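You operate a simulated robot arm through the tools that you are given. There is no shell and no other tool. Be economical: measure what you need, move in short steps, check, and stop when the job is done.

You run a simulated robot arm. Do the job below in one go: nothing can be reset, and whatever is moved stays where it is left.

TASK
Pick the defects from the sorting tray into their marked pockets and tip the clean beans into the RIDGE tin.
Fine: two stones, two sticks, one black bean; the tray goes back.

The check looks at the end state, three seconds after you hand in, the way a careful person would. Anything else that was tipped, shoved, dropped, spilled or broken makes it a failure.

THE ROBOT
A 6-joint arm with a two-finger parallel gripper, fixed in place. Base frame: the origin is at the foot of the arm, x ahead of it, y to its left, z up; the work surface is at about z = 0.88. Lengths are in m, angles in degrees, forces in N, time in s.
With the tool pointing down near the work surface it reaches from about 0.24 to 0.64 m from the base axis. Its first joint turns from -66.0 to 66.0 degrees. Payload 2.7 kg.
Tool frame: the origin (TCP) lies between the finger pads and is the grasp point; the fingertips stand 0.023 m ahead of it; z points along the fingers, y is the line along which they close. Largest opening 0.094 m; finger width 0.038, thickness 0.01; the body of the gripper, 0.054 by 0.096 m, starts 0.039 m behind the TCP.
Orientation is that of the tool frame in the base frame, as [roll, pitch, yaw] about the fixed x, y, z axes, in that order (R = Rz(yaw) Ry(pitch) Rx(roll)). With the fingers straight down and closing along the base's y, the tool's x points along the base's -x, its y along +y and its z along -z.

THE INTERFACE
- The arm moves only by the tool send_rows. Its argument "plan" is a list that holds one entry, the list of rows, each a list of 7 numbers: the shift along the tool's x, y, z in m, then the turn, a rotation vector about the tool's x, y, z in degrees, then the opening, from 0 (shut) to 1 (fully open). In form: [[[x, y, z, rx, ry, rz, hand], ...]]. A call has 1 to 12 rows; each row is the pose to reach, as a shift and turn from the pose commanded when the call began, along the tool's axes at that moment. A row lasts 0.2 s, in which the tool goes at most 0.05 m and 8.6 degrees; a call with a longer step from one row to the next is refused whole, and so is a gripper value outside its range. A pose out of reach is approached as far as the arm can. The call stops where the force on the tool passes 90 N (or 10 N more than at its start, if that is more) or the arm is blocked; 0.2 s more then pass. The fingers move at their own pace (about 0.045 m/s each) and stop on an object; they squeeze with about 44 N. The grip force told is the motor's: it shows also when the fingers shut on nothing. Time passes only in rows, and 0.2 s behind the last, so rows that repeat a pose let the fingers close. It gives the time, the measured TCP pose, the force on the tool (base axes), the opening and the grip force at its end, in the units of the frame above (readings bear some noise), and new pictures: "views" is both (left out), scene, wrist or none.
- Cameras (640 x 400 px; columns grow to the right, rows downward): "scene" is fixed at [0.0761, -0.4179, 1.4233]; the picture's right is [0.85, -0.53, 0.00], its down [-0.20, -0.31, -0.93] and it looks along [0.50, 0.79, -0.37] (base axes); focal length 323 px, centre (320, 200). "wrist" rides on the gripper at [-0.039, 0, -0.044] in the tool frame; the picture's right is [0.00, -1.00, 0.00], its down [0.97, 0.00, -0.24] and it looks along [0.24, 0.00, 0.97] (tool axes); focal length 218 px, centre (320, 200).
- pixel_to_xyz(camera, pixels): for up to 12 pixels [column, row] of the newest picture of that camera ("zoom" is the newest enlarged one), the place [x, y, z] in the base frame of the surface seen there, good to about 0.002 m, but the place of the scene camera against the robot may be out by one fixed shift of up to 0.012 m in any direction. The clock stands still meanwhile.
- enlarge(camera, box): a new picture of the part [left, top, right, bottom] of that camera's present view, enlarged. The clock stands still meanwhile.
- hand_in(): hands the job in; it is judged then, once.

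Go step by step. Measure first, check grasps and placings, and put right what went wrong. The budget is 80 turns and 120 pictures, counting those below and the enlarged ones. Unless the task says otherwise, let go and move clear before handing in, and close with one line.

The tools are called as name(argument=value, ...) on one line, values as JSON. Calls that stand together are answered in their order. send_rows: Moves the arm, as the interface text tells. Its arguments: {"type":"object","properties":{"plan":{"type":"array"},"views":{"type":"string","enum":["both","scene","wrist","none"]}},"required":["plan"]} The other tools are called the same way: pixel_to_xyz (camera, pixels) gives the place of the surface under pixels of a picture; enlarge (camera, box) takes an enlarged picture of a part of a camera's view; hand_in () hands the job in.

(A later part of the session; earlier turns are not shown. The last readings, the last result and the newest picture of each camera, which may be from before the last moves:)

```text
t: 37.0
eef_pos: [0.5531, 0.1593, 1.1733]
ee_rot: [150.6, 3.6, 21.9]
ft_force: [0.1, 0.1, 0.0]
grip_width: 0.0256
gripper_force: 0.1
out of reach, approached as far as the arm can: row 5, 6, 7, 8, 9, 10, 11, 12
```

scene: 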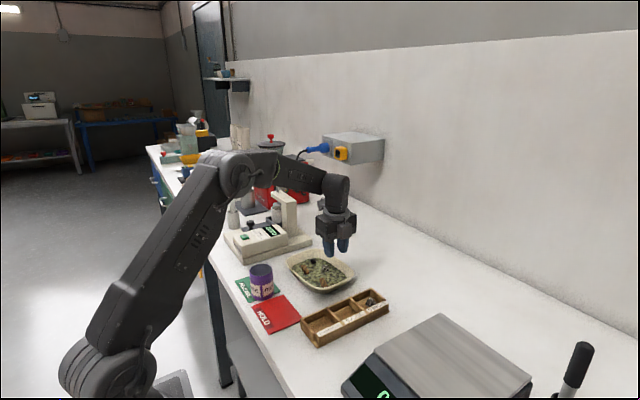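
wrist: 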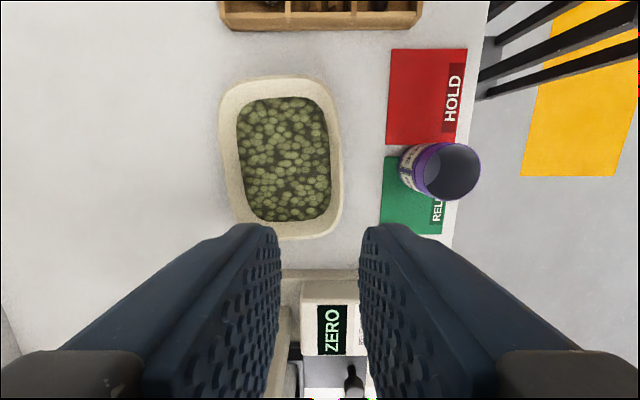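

The wrist roll seems near its limit in this direction. I'll plan with the gripper turned the other way; first checking what pose is now commanded.

send_rows(plan=[[[0, 0, 0, 0, 0, -8, 0.27], [0, 0, 0, 0, 0, -16, 0.27]]], views="scene")

```text
t: 37.6
eef_pos: [0.5528, 0.1604, 1.1744]
ee_rot: [152.5, 11.4, 36.3]
ft_force: [0.1, 0.2, -0.6]
grip_width: 0.0257
gripper_force: 0.0
```

scene: 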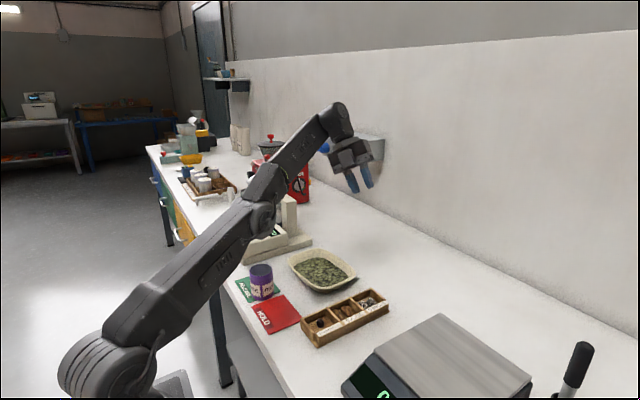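

The commanded pose follows the reached one, so I can unwind. Turning back toward a vertical tool at yaw 180 and pulling in.

send_rows(plan=[[[-0.008, -0.006, -0.001, -0.16, 2.28, -8.15, 0.27], [-0.016, -0.012, -0.002, -0.32, 4.56, -16.3, 0.27], [-0.024, -0.018, -0.004, -0.48, 6.84, -24.5, 0.27], [-0.032, -0.024, -0.005, -0.64, 9.1, -32.6, 0.27], [-0.04, -0.03, -0.006, -0.8, 11.4, -40.8, 0.27], [-0.048, -0.036, -0.007, -0.96, 13.7, -48.9, 0.27], [-0.056, -0.042, -0.009, -1.1, 16.0, -57.1, 0.27], [-0.064, -0.048, -0.01, -1.3, 18.2, -65.2, 0.27], [-0.072, -0.054, -0.012, -1.45, 20.5, -73.4, 0.27], [-0.079, -0.06, -0.013, -1.6, 22.8, -81.5, 0.27], [-0.079, -0.06, -0.013, -1.8, 25.1, -89.7, 0.27], [-0.079, -0.06, -0.013, -1.9, 26.8, -95.9, 0.27]]], views="none")

```text
t: 40.2
eef_pos: [0.4513, 0.1601, 1.1756]
ee_rot: [176.6, 10.8, 138.5]
ft_force: [0.6, 0.1, 1.8]
grip_width: 0.0254
gripper_force: 0.1
out of reach, approached as far as the arm can: row 1, 2, 3, 4, 5, 6, 7
```

Continuing the turn to the tilted, flipped grasp orientation.

send_rows(plan=[[[0, 0, 0, 0.33, -1.59, -8.3, 0.27], [0, 0, 0, 0.66, -3.18, -16.6, 0.27], [0, 0, 0, 0.99, -4.77, -24.9, 0.27], [0, 0, 0, 1.32, -6.36, -33.2, 0.27], [0, 0, 0, 1.65, -7.95, -41.5, 0.27], [0, 0, 0, 1.98, -9.54, -49.8, 0.27], [0, 0, 0, 2.31, -11.13, -58.1, 0.27], [0, 0, 0, 2.64, -12.72, -66.4, 0.27], [0, 0, 0, 2.97, -14.31, -74.7, 0.27], [0, 0, 0, 3.3, -15.9, -83.0, 0.27], [0, 0, 0, 3.63, -17.5, -91.3, 0.27], [0, 0, 0, 3.96, -19.1, -99.6, 0.27]]], views="none")

send_rows(plan=[[[0, 0, 0, 0.33, -1.59, -8.3, 0.27], [0, 0, 0, 0.66, -3.18, -16.6, 0.27], [0, 0, 0, 0.99, -4.77, -24.9, 0.27], [0, 0, 0, 1.14, -5.5, -28.8, 0.27], [0, 0, 0, 1.14, -5.5, -28.8, 0.27]]], views="none")

```text
t: 42.8
eef_pos: [0.4504, 0.1611, 1.1754]
ee_rot: [-153.4, 8.8, -117.9]
ft_force: [0.4, 0.4, -0.1]
grip_width: 0.0252
gripper_force: 0.0
```

```text
t: 44.0
eef_pos: [0.4492, 0.1602, 1.176]
ee_rot: [-150.1, 0.0, -90.1]
ft_force: [0.1, -0.2, 1.4]
grip_width: 0.0253
gripper_force: 0.1
```

Oriented as planned. Rehearsing the full 90° pour pose, 4 cm above the real one.

send_rows(plan=[[[-0.007, 0.0134, -0.0057, -4.43, -5.13, 5.02, 0.27], [-0.014, 0.0268, -0.0115, -8.85, -10.25, 10.04, 0.27], [-0.021, 0.0402, -0.017, -13.3, -15.4, 15.05, 0.27], [-0.028, 0.0536, -0.023, -17.7, -20.5, 20.1, 0.27], [-0.035, 0.067, -0.0286, -22.1, -25.6, 25.1, 0.27], [-0.0425, 0.0803, -0.034, -26.6, -30.8, 30.1, 0.27], [-0.05, 0.0937, -0.04, -31.0, -35.9, 35.1, 0.27], [-0.057, 0.107, -0.046, -35.4, -41.0, 40.1, 0.27], [-0.064, 0.1205, -0.0515, -39.8, -46.1, 45.2, 0.27], [-0.071, 0.134, -0.057, -44.3, -51.3, 50.2, 0.27], [-0.078, 0.1473, -0.063, -48.7, -56.4, 55.2, 0.27], [-0.078, 0.1473, -0.063, -48.7, -56.4, 55.2, 0.27]]], views="scene")

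```text
t: 46.6
eef_pos: [0.2917, 0.2404, 1.1573]
ee_rot: [119.9, 44.8, -160.4]
ft_force: [0.9, 0.2, 0.3]
grip_width: 0.0254
gripper_force: 0.0
```

scene: 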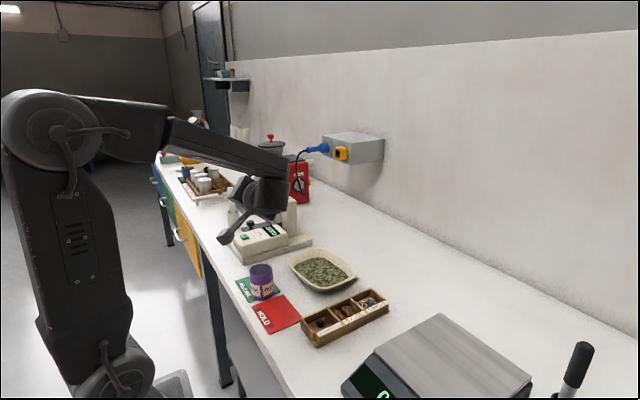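

Reachable. Testing the deeper 110° tilt and the lower height too.

send_rows(plan=[[[0.0115, -0.019, -0.009, -4.7, -4.1, 2.4, 0.27], [0.023, -0.0375, -0.0185, -9.5, -8.1, 4.7, 0.27], [0.0345, -0.0563, -0.0278, -14.2, -12.2, 7.1, 0.27], [0.0345, -0.0563, -0.0278, -14.2, -12.2, 7.1, 0.27]]], views="scene")

```text
t: 47.6
eef_pos: [0.3095, 0.1897, 1.1069]
ee_rot: [92.7, 41.5, -179.0]
ft_force: [0.9, 0.3, 0.4]
grip_width: 0.0252
gripper_force: 0.0
```

scene: 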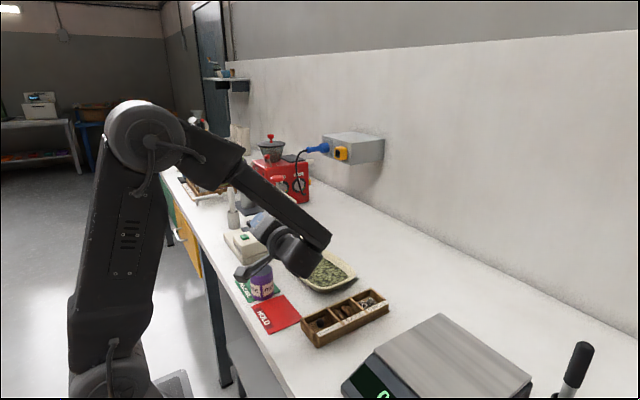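

Good: the whole pour is reachable. Unwinding to the grasp orientation, over the tray's near wall.

send_rows(plan=[[[-0.008, -0.003, 0.005, 4.52, 5.5, -4.65, 0.27], [-0.016, -0.006, 0.01, 9.04, 11.0, -9.3, 0.27], [-0.024, -0.0095, 0.0145, 13.56, 16.5, -13.95, 0.27], [-0.032, -0.0128, 0.0195, 18.1, 22.0, -18.6, 0.27], [-0.04, -0.016, 0.0245, 22.6, 27.55, -23.25, 0.27], [-0.048, -0.0193, 0.0295, 27.1, 33.06, -27.9, 0.27], [-0.056, -0.0225, 0.0344, 31.6, 38.6, -32.55, 0.27], [-0.064, -0.0257, 0.0393, 36.2, 44.1, -37.2, 0.27], [-0.072, -0.029, 0.0442, 40.7, 49.6, -41.85, 0.27], [-0.08, -0.0322, 0.0492, 45.2, 55.1, -46.5, 0.27], [-0.0879, -0.0354, 0.0541, 49.7, 60.6, -51.15, 0.27], [-0.0879, -0.0354, 0.0541, 54.2, 66.1, -55.8, 0.27]]], views="none")

send_rows(plan=[[[0, 0, 0, 4.5, 5.4, -4.6, 0.27], [0, 0, 0, 5.3, 6.4, -5.4, 0.27], [0, 0, 0, 5.3, 6.4, -5.4, 0.27]]], views="both")

```text
t: 50.2
eef_pos: [0.3997, 0.2435, 1.1364]
ee_rot: [-155.4, 8.0, -92.0]
ft_force: [0.2, -0.8, -0.4]
grip_width: 0.0255
gripper_force: 0.0
```

```text
t: 51.0
eef_pos: [0.4003, 0.2439, 1.1375]
ee_rot: [-150.1, -0.3, -90.1]
ft_force: [-0.7, -0.3, -0.6]
grip_width: 0.0254
gripper_force: 0.1
```

scene: 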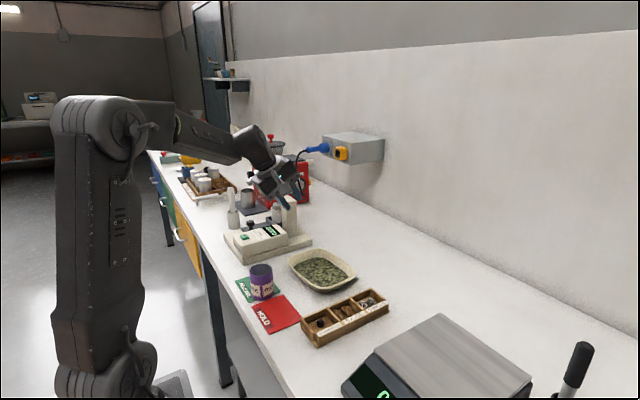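
wrist: 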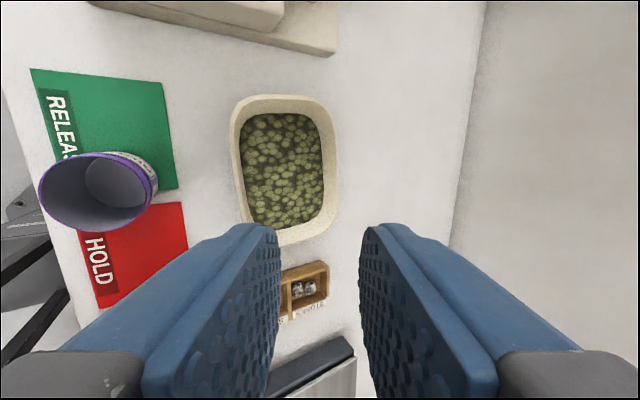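

The tool is at the grasp orientation. The body would come close to the tin at 30°, so I reduce the tilt to 22°, and move to just above the near wall to measure it.

send_rows(plan=[[[0, 0.02, 0.035, -2, 0.4, 0.65, 0.28], [0, 0.04, 0.07, -4, 0.75, 1.3, 0.28], [0, 0.06, 0.105, -6, 1.1, 1.95, 0.28], [0, 0.076, 0.134, -8, 1.5, 2.6, 0.28], [0, 0.076, 0.134, -8, 1.5, 2.6, 0.28]]], views="both")

enlarge(camera="scene", box=[215, 210, 375, 310])

```text
t: 52.2
eef_pos: [0.3995, 0.2426, 0.9837]
ee_rot: [-158.2, -0.3, -93.1]
ft_force: [0.6, 0.0, 0.6]
grip_width: 0.0263
gripper_force: 0.1
```

scene: 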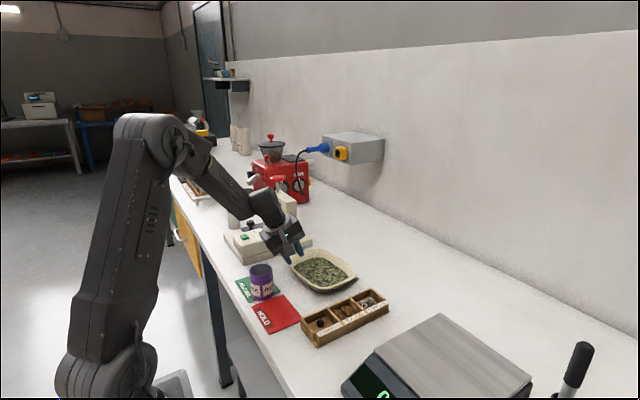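
wrist: 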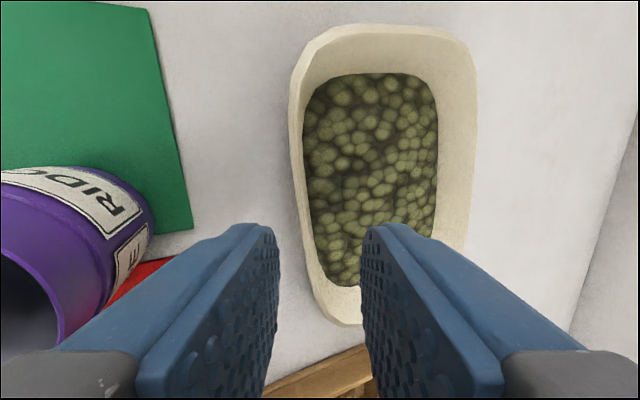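

```text
4.00 times, centred on (295, 260) of scene
```

zoom: 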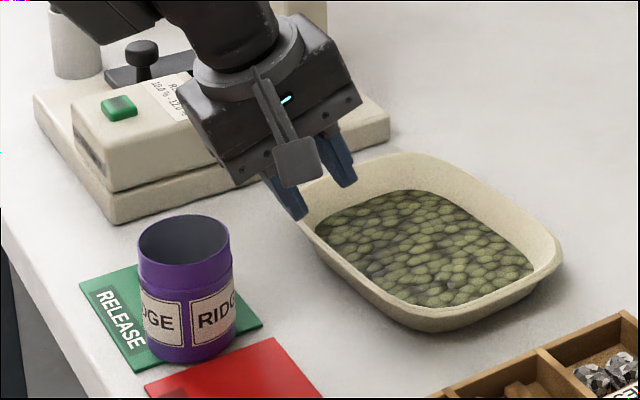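

Measuring the near wall, its rim and the tin from here.

pixel_to_xyz(camera="wrist", pixels=[[292, 100], [294, 150], [300, 210], [308, 270], [298, 150], [305, 210], [313, 270], [303, 150], [310, 210], [152, 220], [478, 150], [288, 180]])

enlarge(camera="wrist", box=[260, 130, 380, 230])

```text
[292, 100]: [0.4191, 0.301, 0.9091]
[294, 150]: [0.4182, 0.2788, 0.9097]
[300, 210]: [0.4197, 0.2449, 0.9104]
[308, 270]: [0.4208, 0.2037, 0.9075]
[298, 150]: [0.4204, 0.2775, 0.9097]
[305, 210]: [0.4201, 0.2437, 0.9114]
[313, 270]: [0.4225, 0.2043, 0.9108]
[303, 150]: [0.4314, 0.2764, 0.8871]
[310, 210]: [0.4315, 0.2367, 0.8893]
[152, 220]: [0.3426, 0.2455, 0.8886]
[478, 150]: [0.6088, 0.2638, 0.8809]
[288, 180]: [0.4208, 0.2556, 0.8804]
```

```text
4.00 times, centred on (320, 180) of wrist
```

zoom: 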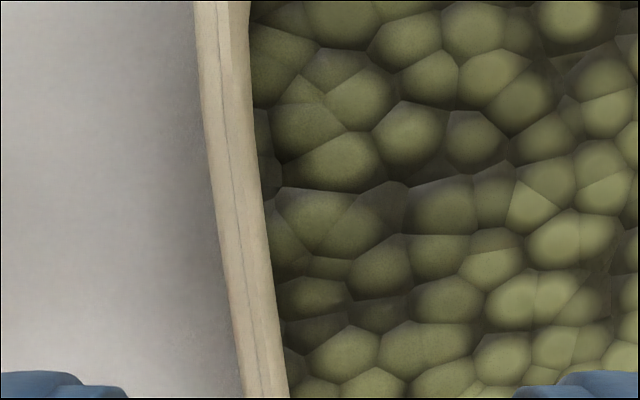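

The near wall leans ~22°, rim centre (0.421, z 0.911), nearly parallel to y. Correcting yaw and lowering over the rim.

send_rows(plan=[[[-0.0025, 0.0068, 0.0, 0, -1.3, -3.25, 0.28], [-0.0025, 0.0068, 0.02, 0, -1.3, -3.25, 0.28], [-0.0025, 0.0068, 0.04, 0, -1.3, -3.25, 0.28], [-0.0025, 0.0068, 0.055, 0, -1.3, -3.25, 0.28], [-0.0025, 0.0068, 0.0655, 0, -1.3, -3.25, 0.28], [-0.0025, 0.0068, 0.072, 0, -1.3, -3.25, 0.28], [-0.0025, 0.0068, 0.072, 0, -1.3, -3.25, 0.28]]], views="both")

enlarge(camera="scene", box=[215, 210, 375, 310])

```text
t: 53.8
eef_pos: [0.4229, 0.2454, 0.9134]
ee_rot: [-158.0, -0.3, -89.6]
ft_force: [0.1, -0.8, -0.1]
grip_width: 0.0264
gripper_force: 0.2
```

scene: 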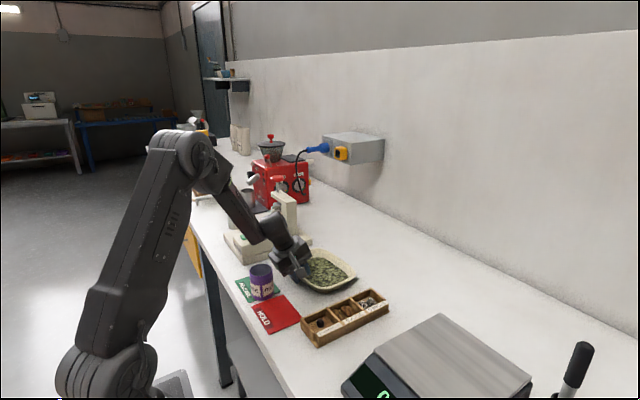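
wrist: 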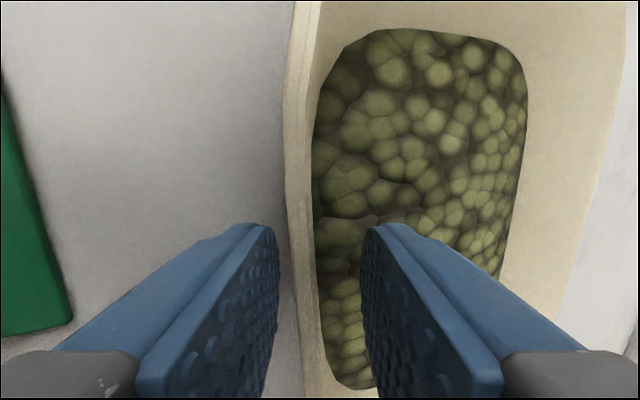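

```text
4.00 times, centred on (295, 260) of scene
```

zoom: 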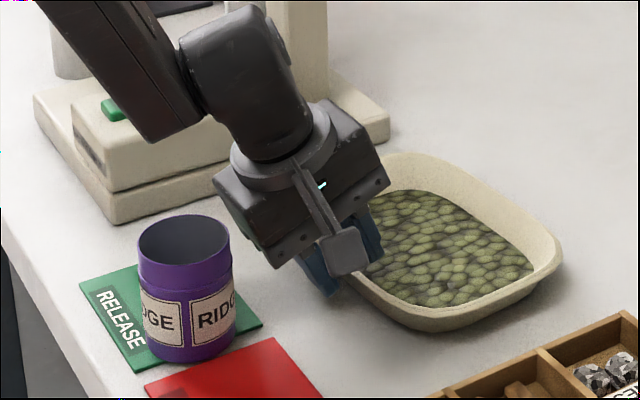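

The rim is between the pads. Shifting 2 mm back and closing.

send_rows(plan=[[[0, 0.002, 0, 0, 0, 0, 0.28], [0, 0.002, 0, 0, 0, 0, 0], [0, 0.002, 0, 0, 0, 0, 0], [0, 0.002, 0, 0, 0, 0, 0], [0, 0.002, 0, 0, 0, 0, 0]]], views="wrist")

```text
t: 55.0
eef_pos: [0.4189, 0.2443, 0.9134]
ee_rot: [-158.1, -0.4, -89.6]
ft_force: [-0.1, -0.5, -0.4]
grip_width: 0.0025
gripper_force: 44.1
```

wrist: 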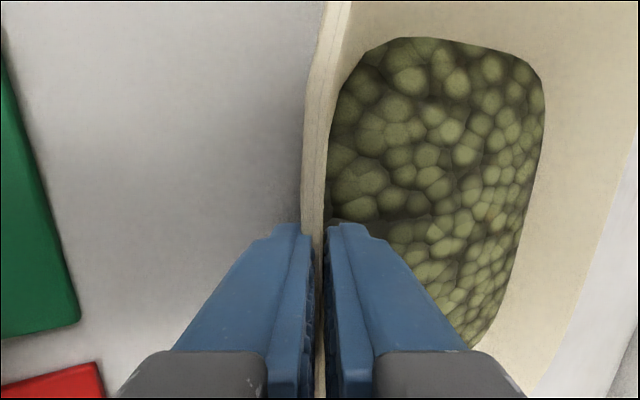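

Gripped (2.5 mm wall, 44 N). Lifting 3 cm to check.

send_rows(plan=[[[0, -0.0019, -0.0046, 0, 0, 0, 0], [0, -0.0037, -0.0093, 0, 0, 0, 0], [0, -0.0074, -0.0186, 0, 0, 0, 0], [0, -0.0111, -0.0279, 0, 0, 0, 0], [0, -0.0111, -0.0279, 0, 0, 0, 0]]], views="both")

enlarge(camera="scene", box=[215, 200, 375, 300])

```text
t: 56.2
eef_pos: [0.4194, 0.2449, 0.9441]
ee_rot: [-158.1, -0.3, -89.5]
ft_force: [0.7, 0.0, -0.9]
grip_width: 0.0027
gripper_force: 43.9
```

scene: 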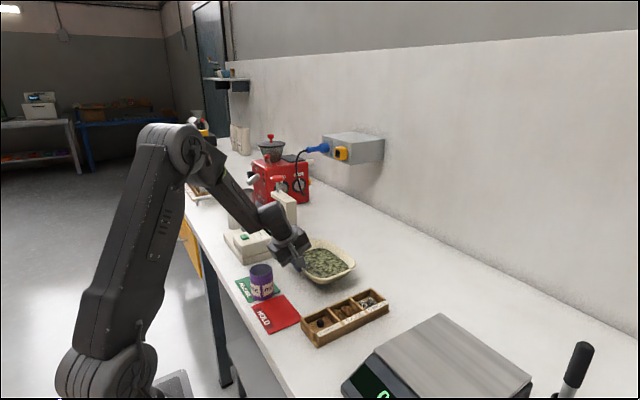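
wrist: 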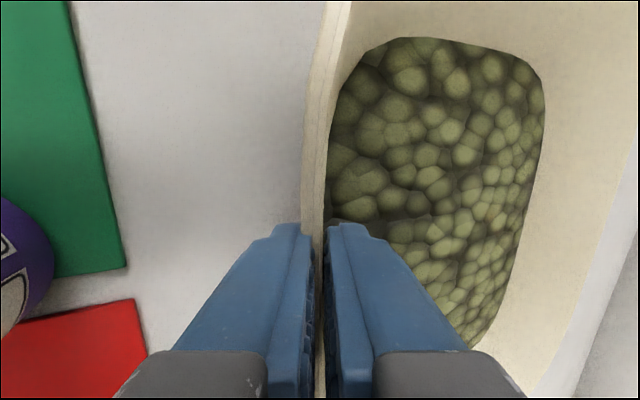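

```text
4.00 times, centred on (295, 250) of scene
```

zoom: 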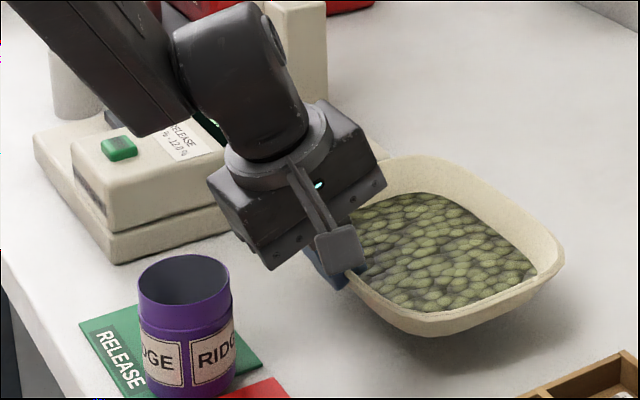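

The tray hangs level and firm, beans intact. Lifting higher and turning 25° toward the pour heading.

send_rows(plan=[[[0, -0.01, -0.024, 0, 0, 0, 0], [0, -0.022, -0.054, 0, 0, 0, 0], [0, -0.034, -0.084, 0, 0, 0, 0], [0, -0.046, -0.114, 0, 0, 0, 0], [0, -0.0585, -0.1446, 0, 0, 0, 0], [-0.011, -0.042, -0.151, 0, 1.9, 4.6, 0], [-0.022, -0.025, -0.158, 0, 3.8, 9.3, 0], [-0.033, -0.0085, -0.165, 0, 5.6, 13.9, 0], [-0.044, 0.008, -0.172, 0, 7.5, 18.6, 0], [-0.055, 0.0249, -0.1784, 0, 9.4, 23.2, 0], [-0.055, 0.0249, -0.1784, 0, 9.4, 23.2, 0]]], views="both")

```text
t: 58.6
eef_pos: [0.3292, 0.2999, 1.0987]
ee_rot: [-157.8, -0.4, -114.8]
ft_force: [-0.2, -0.2, -1.0]
grip_width: 0.0024
gripper_force: 44.4
```

scene: 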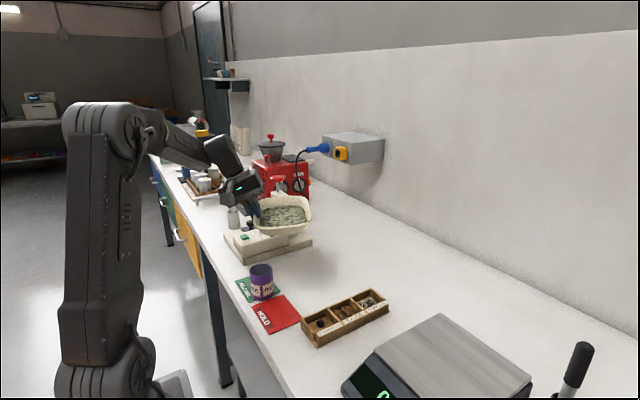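
wrist: 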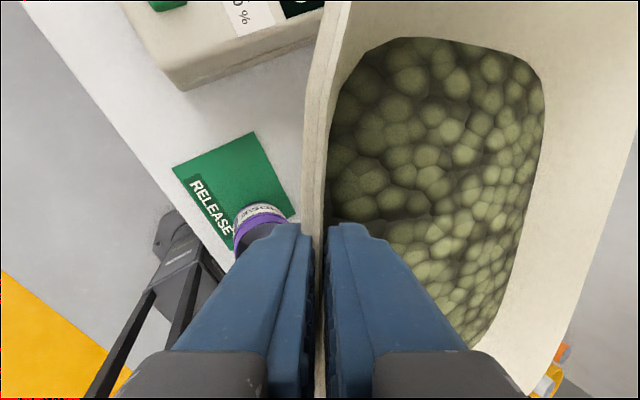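

Tray level and clear. Tilting to 38° with the corner high above the tin, to see alignment.

send_rows(plan=[[[-0.002, 0.019, -0.008, -5.4, -5.0, 2.0, 0], [-0.004, 0.038, -0.0165, -10.8, -10.0, 4.0, 0], [-0.0065, 0.0575, -0.025, -16.1, -14.9, 6.1, 0], [-0.0085, 0.077, -0.033, -21.5, -19.9, 8.1, 0], [-0.0108, 0.096, -0.0411, -26.9, -24.9, 10.1, 0], [-0.0108, 0.096, -0.0411, -26.9, -24.9, 10.1, 0]]], views="both")

enlarge(camera="scene", box=[200, 180, 360, 310])

```text
t: 60.0
eef_pos: [0.2386, 0.3537, 1.1]
ee_rot: [173.1, 25.5, -121.4]
ft_force: [-0.4, 0.4, -1.8]
grip_width: 0.0027
gripper_force: 44.0
```

scene: 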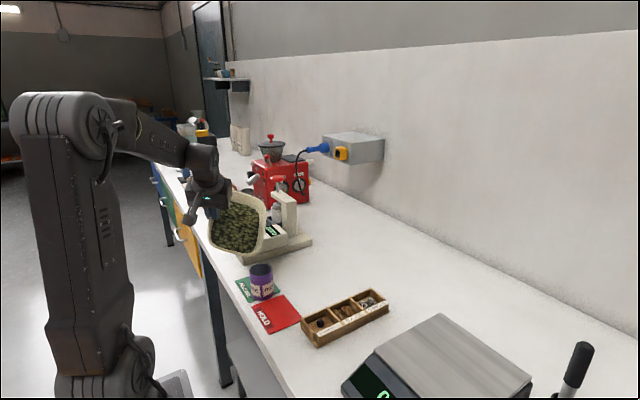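
wrist: 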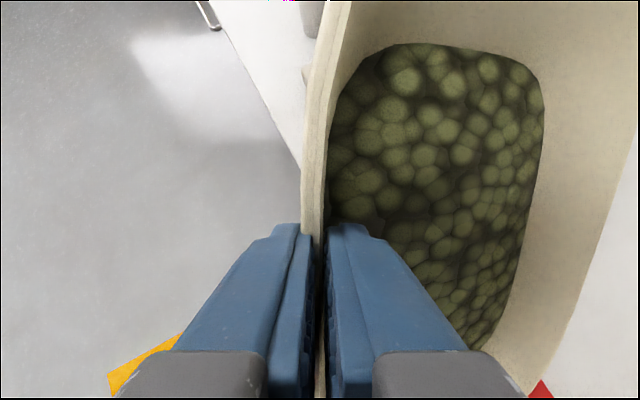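

```text
3.08 times, centred on (280, 245) of scene
```

zoom: 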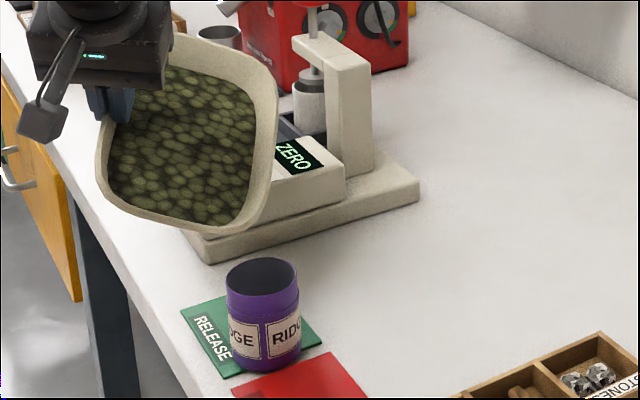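

No beans have moved. Measuring the low corner and tin mouth in the scene camera for relative alignment.

pixel_to_xyz(camera="zoom", pixels=[[190, 228], [210, 232], [225, 230], [240, 224], [255, 212], [265, 190], [228, 285], [298, 283], [262, 260], [262, 307], [150, 215], [170, 222]])

```text
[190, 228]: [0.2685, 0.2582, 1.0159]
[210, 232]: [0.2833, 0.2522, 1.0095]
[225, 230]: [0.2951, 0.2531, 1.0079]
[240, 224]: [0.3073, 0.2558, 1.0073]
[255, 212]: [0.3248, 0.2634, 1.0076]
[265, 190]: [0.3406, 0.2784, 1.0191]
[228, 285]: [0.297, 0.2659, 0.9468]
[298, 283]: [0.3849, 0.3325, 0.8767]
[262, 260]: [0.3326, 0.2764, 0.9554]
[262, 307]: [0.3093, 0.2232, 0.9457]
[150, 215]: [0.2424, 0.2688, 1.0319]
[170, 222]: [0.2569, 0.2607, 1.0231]
```

The lip's low point is at about (0.311,0.257), just behind the tin's centre, as planned. Lowering to ~17 mm above the mouth and tilting to 46°.

send_rows(plan=[[[0.004, -0.0032, 0.003, -1.4, -1.3, 0.5, 0], [0.0078, -0.0065, 0.0061, -2.8, -2.6, 1.06, 0], [0.0116, -0.0097, 0.0092, -4.2, -3.9, 1.6, 0], [0.0155, -0.0129, 0.0122, -5.66, -5.24, 2.12, 0], [0.0155, -0.0129, 0.0122, -5.66, -5.24, 2.12, 0], [0.0155, -0.0129, 0.0122, -5.66, -5.24, 2.12, 0]]], views="none")

enlarge(camera="scene", box=[200, 200, 320, 310])

```text
t: 61.4
eef_pos: [0.2443, 0.3401, 1.0824]
ee_rot: [165.9, 30.1, -124.8]
ft_force: [-0.4, 1.1, -0.8]
grip_width: 0.0024
gripper_force: 44.1
```

```text
3.64 times, centred on (260, 255) of scene
```

zoom: 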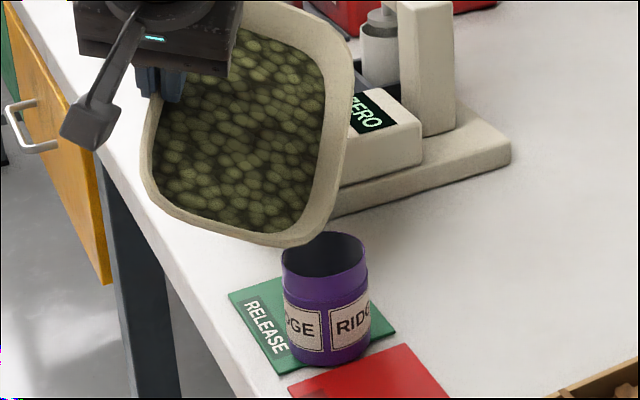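

Still no flow. Measuring the lip against the mouth again.

pixel_to_xyz(camera="zoom", pixels=[[240, 236], [260, 242], [280, 245], [300, 240], [315, 232], [330, 215], [284, 262], [366, 262], [325, 276], [332, 233]])

```text
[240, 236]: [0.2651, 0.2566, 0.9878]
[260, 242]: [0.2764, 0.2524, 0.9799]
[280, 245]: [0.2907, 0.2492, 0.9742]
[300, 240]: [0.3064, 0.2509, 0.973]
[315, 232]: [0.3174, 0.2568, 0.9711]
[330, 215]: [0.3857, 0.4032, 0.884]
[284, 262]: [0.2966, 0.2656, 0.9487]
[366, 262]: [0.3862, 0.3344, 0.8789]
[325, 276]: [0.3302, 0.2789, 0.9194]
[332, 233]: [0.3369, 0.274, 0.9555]
```

The lip low point is ~6 mm to the left of where I want it. Correcting while tilting slowly to 54°.

send_rows(plan=[[[0, -0.0036, -0.0033, -1.4, -1.3, 0.5, 0], [0, -0.0072, -0.0066, -2.8, -2.6, 1.06, 0], [0, -0.0108, -0.01, -4.2, -3.9, 1.6, 0], [0, -0.0145, -0.0133, -5.66, -5.24, 2.12, 0], [0, -0.0145, -0.0133, -5.66, -5.24, 2.12, 0], [0, -0.0145, -0.0133, -5.66, -5.24, 2.12, 0]]], views="none")

enlarge(camera="scene", box=[200, 200, 320, 310])

```text
t: 62.8
eef_pos: [0.257, 0.327, 1.0909]
ee_rot: [157.9, 34.5, -129.0]
ft_force: [0.6, 0.5, -2.0]
grip_width: 0.0025
gripper_force: 43.8
```

```text
3.64 times, centred on (260, 255) of scene
```

zoom: 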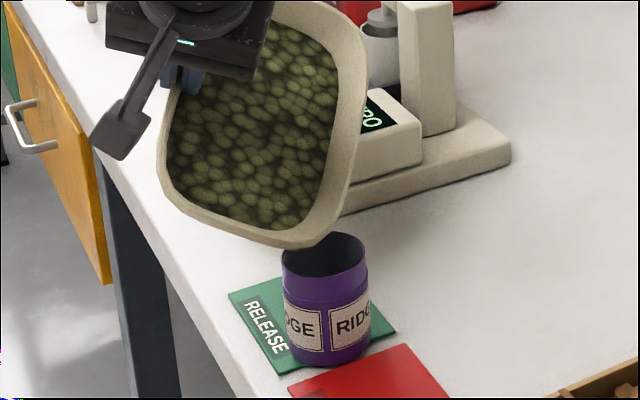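

pixel_to_xyz(camera="zoom", pixels=[[240, 235], [260, 242], [280, 246], [300, 247], [315, 242], [325, 235], [335, 222], [345, 200], [284, 264], [335, 234]])

```text
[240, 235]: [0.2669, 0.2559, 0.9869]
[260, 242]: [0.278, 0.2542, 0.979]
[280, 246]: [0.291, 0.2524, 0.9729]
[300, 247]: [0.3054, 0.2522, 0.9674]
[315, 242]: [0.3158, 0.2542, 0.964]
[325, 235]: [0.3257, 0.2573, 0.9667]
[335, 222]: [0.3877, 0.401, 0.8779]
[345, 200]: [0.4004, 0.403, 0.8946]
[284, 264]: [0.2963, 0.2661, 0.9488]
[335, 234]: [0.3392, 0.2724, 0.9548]
```

Lip lowest at (0.316,0.254,0.964), 6 mm behind the tin centre in the same camera: good. Tilting on to 64°.

send_rows(plan=[[[0, -0.0025, -0.0046, -1.41, -1.31, 0.53, 0], [0, -0.005, -0.0091, -2.83, -2.62, 1.06, 0], [0, -0.0075, -0.0137, -4.24, -3.93, 1.59, 0], [0, -0.01, -0.0182, -5.66, -5.24, 2.12, 0], [0, -0.0125, -0.0228, -7.07, -6.55, 2.65, 0], [0, -0.0125, -0.0228, -7.07, -6.55, 2.65, 0], [0, -0.0125, -0.0228, -7.07, -6.55, 2.65, 0]]], views="none")

enlarge(camera="scene", box=[200, 200, 320, 310])

```text
t: 64.4
eef_pos: [0.2656, 0.306, 1.1036]
ee_rot: [146.8, 39.1, -135.9]
ft_force: [0.2, 0.4, -1.3]
grip_width: 0.0025
gripper_force: 43.7
```

```text
3.64 times, centred on (260, 255) of scene
```

zoom: 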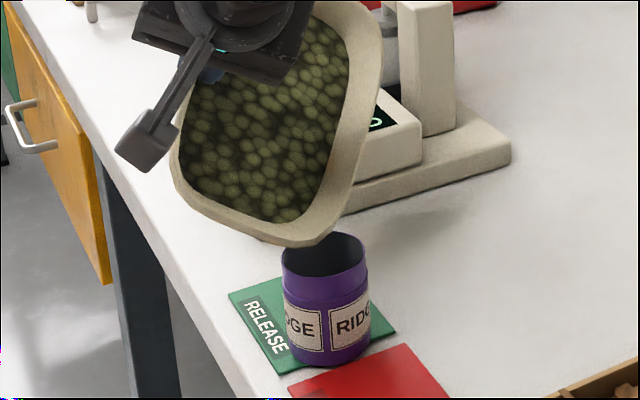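

No flow yet. On to 74°, lip slightly lower.

send_rows(plan=[[[0.0007, -0.0025, -0.0042, -1.41, -1.31, 0.53, 0], [0.0014, -0.005, -0.0084, -2.83, -2.62, 1.06, 0], [0.0022, -0.0075, -0.0127, -4.24, -3.93, 1.59, 0], [0.0029, -0.01, -0.0169, -5.66, -5.24, 2.12, 0], [0.0036, -0.0124, -0.0211, -7.07, -6.55, 2.65, 0], [0.0036, -0.0124, -0.0211, -7.07, -6.55, 2.65, 0], [0.0036, -0.0124, -0.0211, -7.07, -6.55, 2.65, 0]]], views="none")

enlarge(camera="scene", box=[200, 200, 320, 310])

```text
t: 66.0
eef_pos: [0.2734, 0.2832, 1.1104]
ee_rot: [134.5, 42.4, -144.0]
ft_force: [-0.3, 0.1, -0.3]
grip_width: 0.0023
gripper_force: 44.6
```

```text
3.64 times, centred on (260, 255) of scene
```

zoom: 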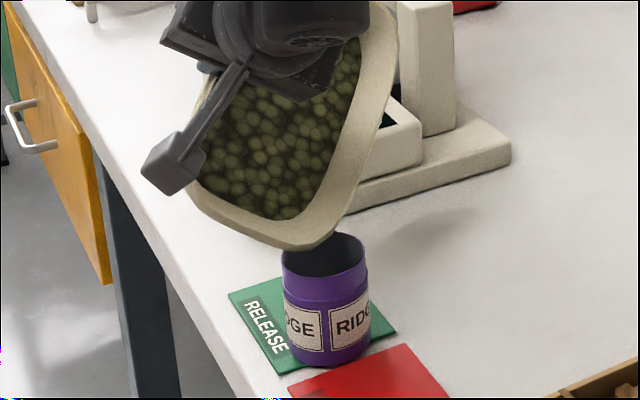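

pixel_to_xyz(camera="zoom", pixels=[[230, 233], [260, 245], [280, 249], [300, 249], [315, 245], [325, 239], [335, 228], [345, 205], [284, 266], [340, 235]])

```text
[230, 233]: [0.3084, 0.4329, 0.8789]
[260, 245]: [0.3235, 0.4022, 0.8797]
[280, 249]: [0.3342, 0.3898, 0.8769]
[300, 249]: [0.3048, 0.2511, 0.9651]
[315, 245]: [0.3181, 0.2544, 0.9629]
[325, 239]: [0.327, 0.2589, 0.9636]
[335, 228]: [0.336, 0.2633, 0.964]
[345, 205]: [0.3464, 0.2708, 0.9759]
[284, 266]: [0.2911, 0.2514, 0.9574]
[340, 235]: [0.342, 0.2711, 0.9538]
```

Lip centred over the mouth (lowest ≈ (0.322,0.257,0.963)). Slowly on to 84°.

send_rows(plan=[[[0.0005, -0.002, -0.0037, -1.18, -1.09, 0.44, 0], [0.001, -0.004, -0.0074, -2.36, -2.18, 0.88, 0], [0.0015, -0.006, -0.0111, -3.54, -3.28, 1.33, 0], [0.002, -0.008, -0.0149, -4.71, -4.37, 1.77, 0], [0.0025, -0.01, -0.0186, -5.89, -5.46, 2.2, 0], [0.003, -0.0121, -0.0223, -7.07, -6.55, 2.65, 0], [0.003, -0.0121, -0.0223, -7.07, -6.55, 2.65, 0], [0.003, -0.0121, -0.0223, -7.07, -6.55, 2.65, 0]]], views="none")

enlarge(camera="scene", box=[200, 200, 320, 310])

```text
t: 67.8
eef_pos: [0.2831, 0.2613, 1.1128]
ee_rot: [120.8, 44.3, -153.5]
ft_force: [0.0, -0.6, -0.5]
grip_width: 0.0025
gripper_force: 43.5
```

```text
3.64 times, centred on (260, 255) of scene
```

zoom: 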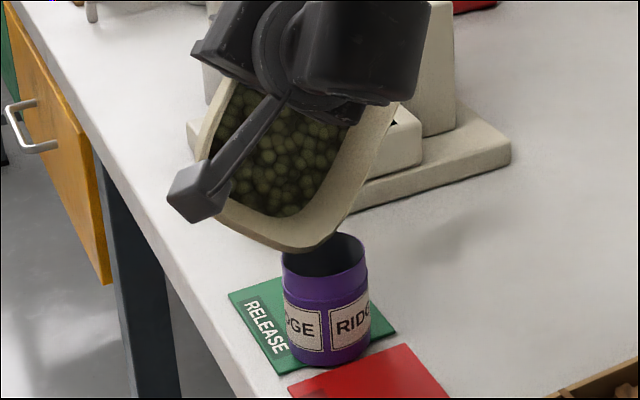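

Still no flow. Continuing to 96°.

send_rows(plan=[[[0.0004, -0.0023, -0.0046, -1.41, -1.31, 0.53, 0], [0.0008, -0.0045, -0.0092, -2.83, -2.62, 1.06, 0], [0.0012, -0.0068, -0.0138, -4.24, -3.93, 1.59, 0], [0.0015, -0.009, -0.0184, -5.65, -5.24, 2.12, 0], [0.0019, -0.0113, -0.023, -7.07, -6.55, 2.65, 0], [0.0023, -0.0136, -0.0276, -8.48, -7.86, 3.18, 0], [0.0023, -0.0136, -0.0276, -8.48, -7.86, 3.18, 0], [0.0023, -0.0136, -0.0276, -8.48, -7.86, 3.18, 0]]], views="none")

enlarge(camera="scene", box=[200, 200, 320, 310])

```text
t: 69.6
eef_pos: [0.2942, 0.2309, 1.1133]
ee_rot: [103.9, 44.4, -165.4]
ft_force: [0.0, 1.1, -1.1]
grip_width: 0.0023
gripper_force: 44.3
```

```text
3.64 times, centred on (260, 255) of scene
```

zoom: 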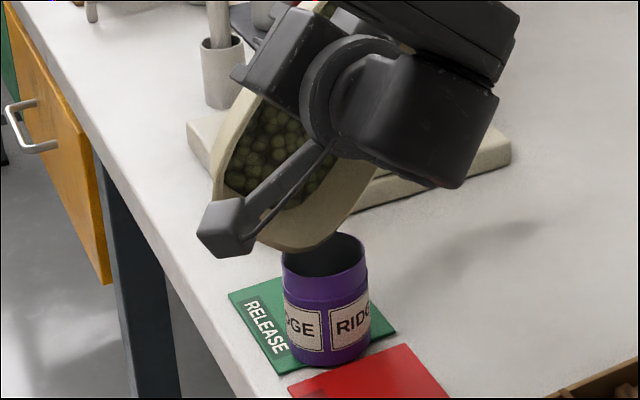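

Still holding. Checking the camera box's height at (228,230) and the lip before going further.

pixel_to_xyz(camera="zoom", pixels=[[228, 225], [222, 255], [300, 248], [315, 246], [325, 241], [335, 232], [265, 145], [440, 170], [345, 215], [320, 262]])

enlarge(camera="wrist", box=[0, 0, 640, 400])

```text
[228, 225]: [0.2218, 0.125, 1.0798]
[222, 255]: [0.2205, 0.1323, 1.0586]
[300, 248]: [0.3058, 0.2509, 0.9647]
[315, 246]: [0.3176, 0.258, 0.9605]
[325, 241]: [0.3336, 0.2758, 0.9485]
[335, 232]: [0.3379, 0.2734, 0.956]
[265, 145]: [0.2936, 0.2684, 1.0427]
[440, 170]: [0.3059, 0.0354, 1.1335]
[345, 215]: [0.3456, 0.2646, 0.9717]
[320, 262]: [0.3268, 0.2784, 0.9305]
```

```text
1.00 times, centred on (320, 200) of wrist
```

zoom: 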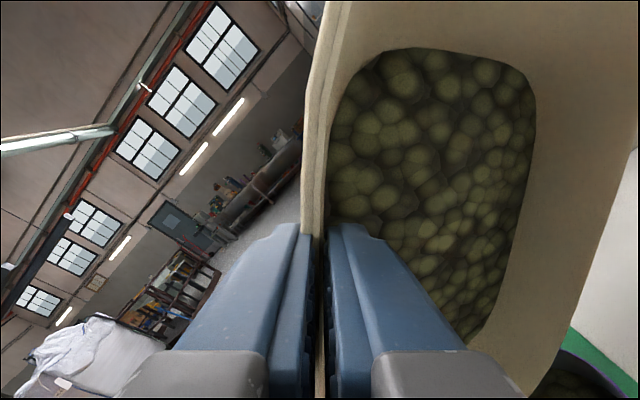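

The wrist view shows beans already in the tin at (570,385) and a lower level in the tray; it flows gradually. Tilting to 108° and waiting.

send_rows(plan=[[[0.0007, -0.0016, -0.0046, -1.41, -1.31, 0.53, 0], [0.0014, -0.0032, -0.0092, -2.83, -2.62, 1.06, 0], [0.0021, -0.0048, -0.0138, -4.24, -3.93, 1.59, 0], [0.0028, -0.0064, -0.0184, -5.65, -5.24, 2.12, 0], [0.0035, -0.008, -0.023, -7.07, -6.55, 2.65, 0], [0.0042, -0.0096, -0.0276, -8.48, -7.86, 3.18, 0], [0.0042, -0.0096, -0.0276, -8.48, -7.86, 3.18, 0], [0.0042, -0.0096, -0.0276, -8.48, -7.86, 3.18, 0], [0.0042, -0.0096, -0.0276, -8.48, -7.86, 3.18, 0], [0.0042, -0.0096, -0.0276, -8.48, -7.86, 3.18, 0]]], views="both")

enlarge(camera="scene", box=[200, 200, 320, 310])

```text
t: 71.8
eef_pos: [0.3, 0.2026, 1.1088]
ee_rot: [88.0, 42.1, -176.4]
ft_force: [0.5, -0.5, -1.3]
grip_width: 0.0025
gripper_force: 44.0
```

scene: 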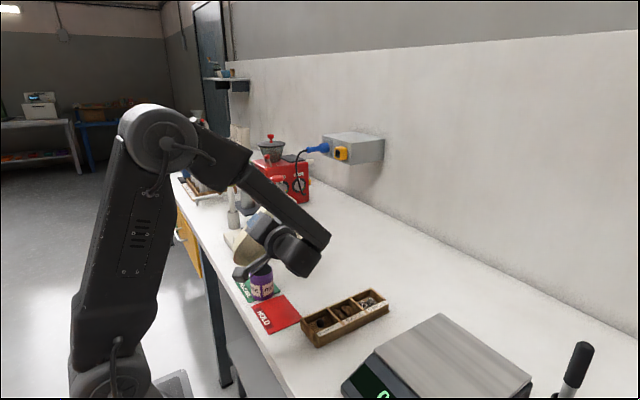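
wrist: 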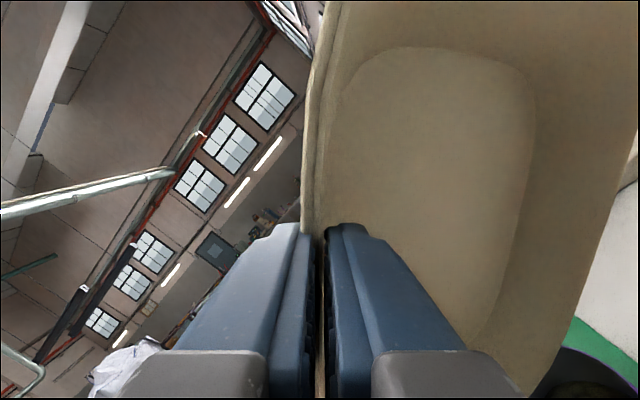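

```text
3.64 times, centred on (260, 255) of scene
```

zoom: 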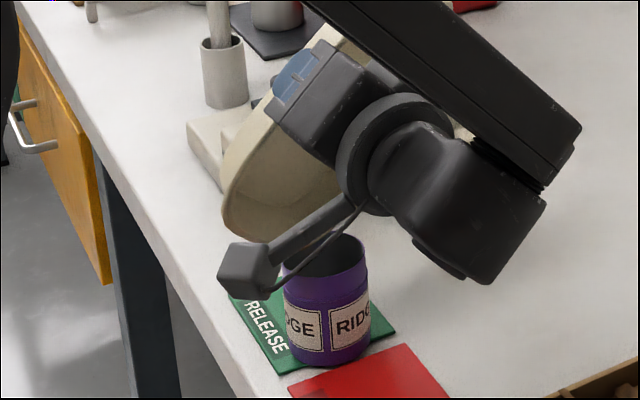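

The tray is empty and the table around the tin looks clean. Raising and untilting.

send_rows(plan=[[[-0.0135, 0.0148, 0.0007, 0, 0, 0, 0], [-0.0269, 0.0296, 0.0014, 0, 0, 0, 0], [-0.0294, 0.027, 0.0088, 6.01, 5.57, -2.25, 0], [-0.0319, 0.0244, 0.0162, 12.0, 11.1, -4.5, 0], [-0.0344, 0.0218, 0.0236, 18.0, 16.7, -6.75, 0], [-0.0369, 0.0191, 0.0311, 24.0, 22.3, -9.0, 0], [-0.0394, 0.0165, 0.0385, 30.0, 27.8, -11.25, 0], [-0.0419, 0.0139, 0.0459, 36.1, 33.4, -13.5, 0], [-0.0444, 0.0113, 0.0533, 42.1, 39.0, -15.8, 0], [-0.0469, 0.0086, 0.0608, 48.1, 44.6, -18.0, 0], [-0.0494, 0.006, 0.0682, 54.1, 50.1, -20.3, 0], [-0.0519, 0.0034, 0.0756, 60.1, 55.7, -22.5, 0]]], views="scene")

enlarge(camera="scene", box=[200, 200, 320, 310])

```text
t: 74.4
eef_pos: [0.3288, 0.2807, 1.1476]
ee_rot: [-174.5, 15.6, -117.0]
ft_force: [0.2, -1.1, -0.5]
grip_width: 0.0023
gripper_force: 44.3
```

scene: 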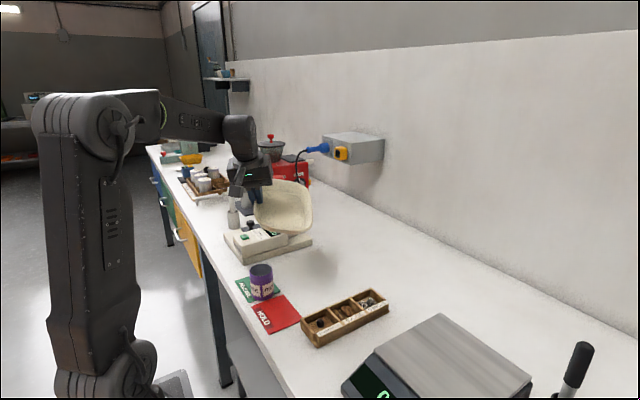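

```text
3.64 times, centred on (260, 255) of scene
```

zoom: 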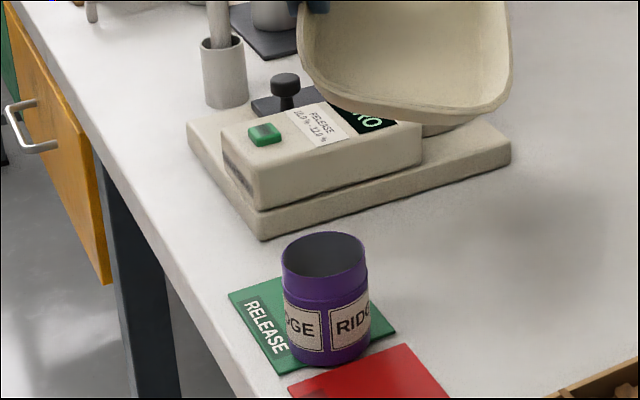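

No spill visible around the tin. Turning the tray level and back over its place.

send_rows(plan=[[[0.003, -0.0168, 0.0211, 2.5, 1.7, -6.0, 0], [0.006, -0.0336, 0.0423, 5.0, 3.4, -11.9, 0], [0.009, -0.0503, 0.0634, 7.4, 5.1, -17.9, 0], [0.012, -0.0671, 0.0846, 9.9, 6.8, -23.8, 0], [0.0151, -0.0839, 0.1057, 12.4, 8.5, -29.8, 0], [0.0151, -0.0839, 0.1057, 12.4, 8.5, -29.8, 0]]], views="both")

```text
t: 75.8
eef_pos: [0.4189, 0.2482, 1.0498]
ee_rot: [-158.1, 0.0, -89.8]
ft_force: [-0.7, -0.1, -0.8]
grip_width: 0.0024
gripper_force: 44.0
```

scene: 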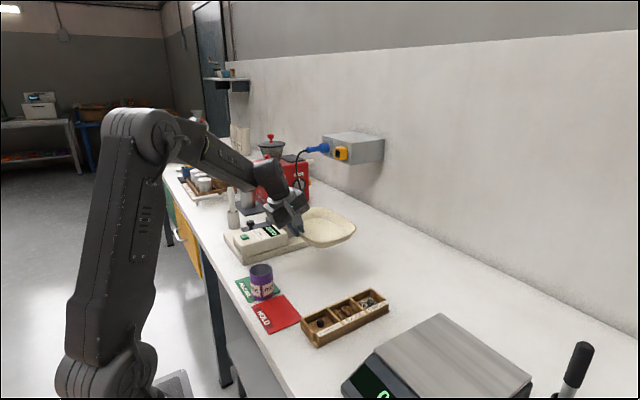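
wrist: 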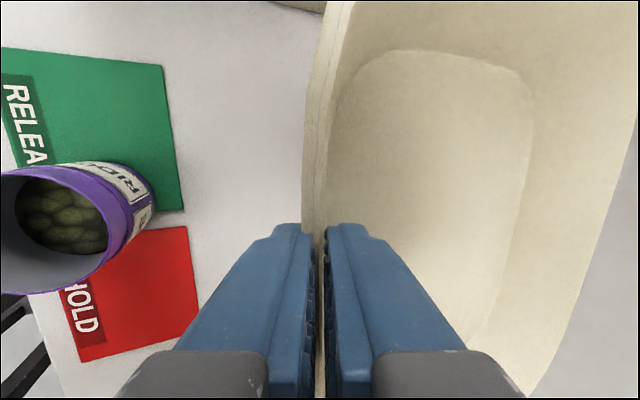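

Beans sit in the tin. Lowering the tray straight down to just about table contact.

send_rows(plan=[[[0, 0.012, 0.028, 0, 0, 0, 0], [0, 0.023, 0.055, 0, 0, 0, 0], [0, 0.034, 0.082, 0, 0, 0, 0], [0, 0.043, 0.104, 0, 0, 0, 0], [0, 0.049, 0.117, 0, 0, 0, 0], [0, 0.0521, 0.1251, 0, 0, 0, 0], [0, 0.0521, 0.1251, 0, 0, 0, 0]]], views="none")

enlarge(camera="scene", box=[215, 200, 375, 300])

```text
t: 77.4
eef_pos: [0.4148, 0.2483, 0.9128]
ee_rot: [-158.2, 0.0, -89.9]
ft_force: [0.1, 0.3, -1.5]
grip_width: 0.0024
gripper_force: 44.3
```

```text
4.00 times, centred on (295, 250) of scene
```

zoom: 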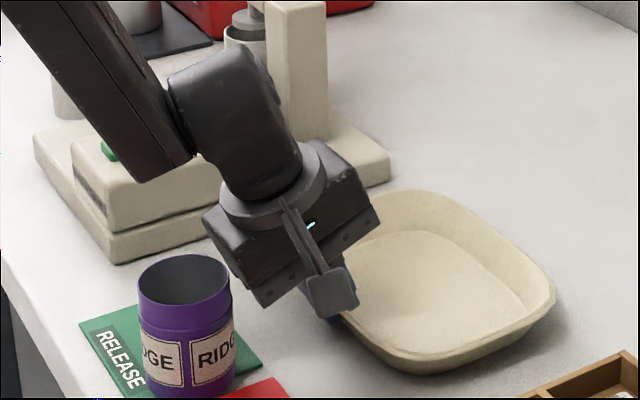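

The tray is at its place and the force is near zero. Opening and backing out along the wall, then straight up.

send_rows(plan=[[[0, 0, 0, 0, 0, 0, 0.28], [0, 0, 0, 0, 0, 0, 0.28], [0, 0, 0, 0, 0, 0, 0.28], [0, -0.002, -0.008, 0, 0, 0, 0.28], [0, -0.004, -0.018, 0, 0, 0, 0.28], [0, -0.006, -0.03, 0, 0, 0, 0.28], [0, -0.018, -0.06, 0, 0, 0, 0.28], [0, -0.035, -0.1, 0, 0, 0, 0.28], [0, -0.052, -0.142, 0, 0, 0, 0.28], [0, -0.07, -0.186, 0, 0, 0, 0.28], [0, -0.07, -0.186, 0, 0, 0, 0.28]]], views="both")

enlarge(camera="scene", box=[215, 200, 395, 350])

```text
t: 79.8
eef_pos: [0.4113, 0.2482, 1.1132]
ee_rot: [-158.1, 0.1, -90.0]
ft_force: [0.0, -0.2, -0.2]
grip_width: 0.0265
gripper_force: 0.1
```

scene: 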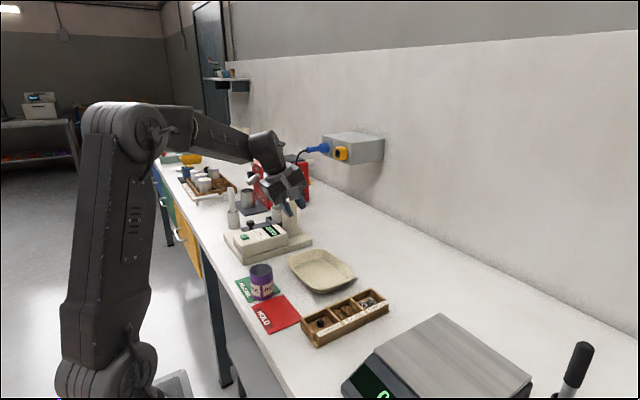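
wrist: 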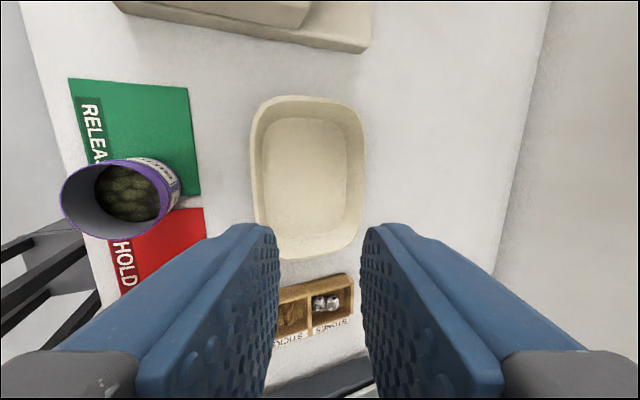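

```text
2.67 times, centred on (305, 275) of scene
```

zoom: 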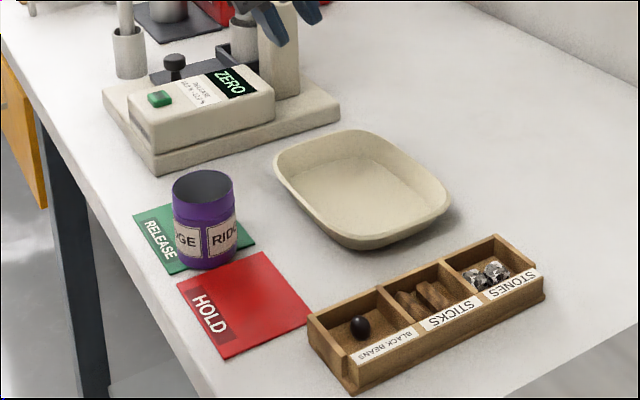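

All defects are in their pockets, the tin is filled, and the tray is empty and back. A last check of the tray's place against the start.

pixel_to_xyz(camera="wrist", pixels=[[305, 99], [308, 256], [252, 170], [364, 170], [168, 200], [120, 195]])

enlarge(camera="wrist", box=[40, 60, 400, 300])

```text
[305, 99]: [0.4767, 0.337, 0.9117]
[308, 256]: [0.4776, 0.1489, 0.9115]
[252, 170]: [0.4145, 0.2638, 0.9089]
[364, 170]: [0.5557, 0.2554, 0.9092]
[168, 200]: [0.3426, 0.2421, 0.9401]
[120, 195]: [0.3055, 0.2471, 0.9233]
```

```text
1.67 times, centred on (220, 180) of wrist
```

zoom: 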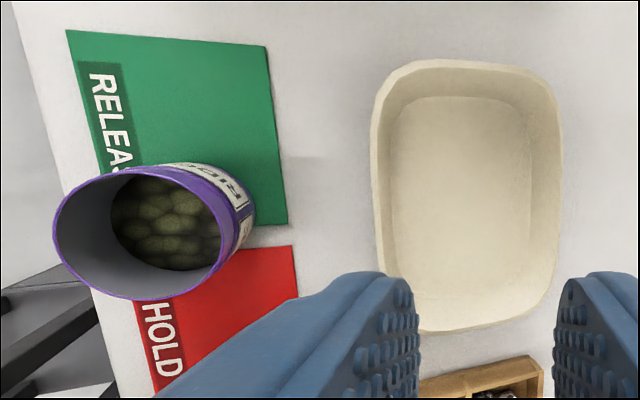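

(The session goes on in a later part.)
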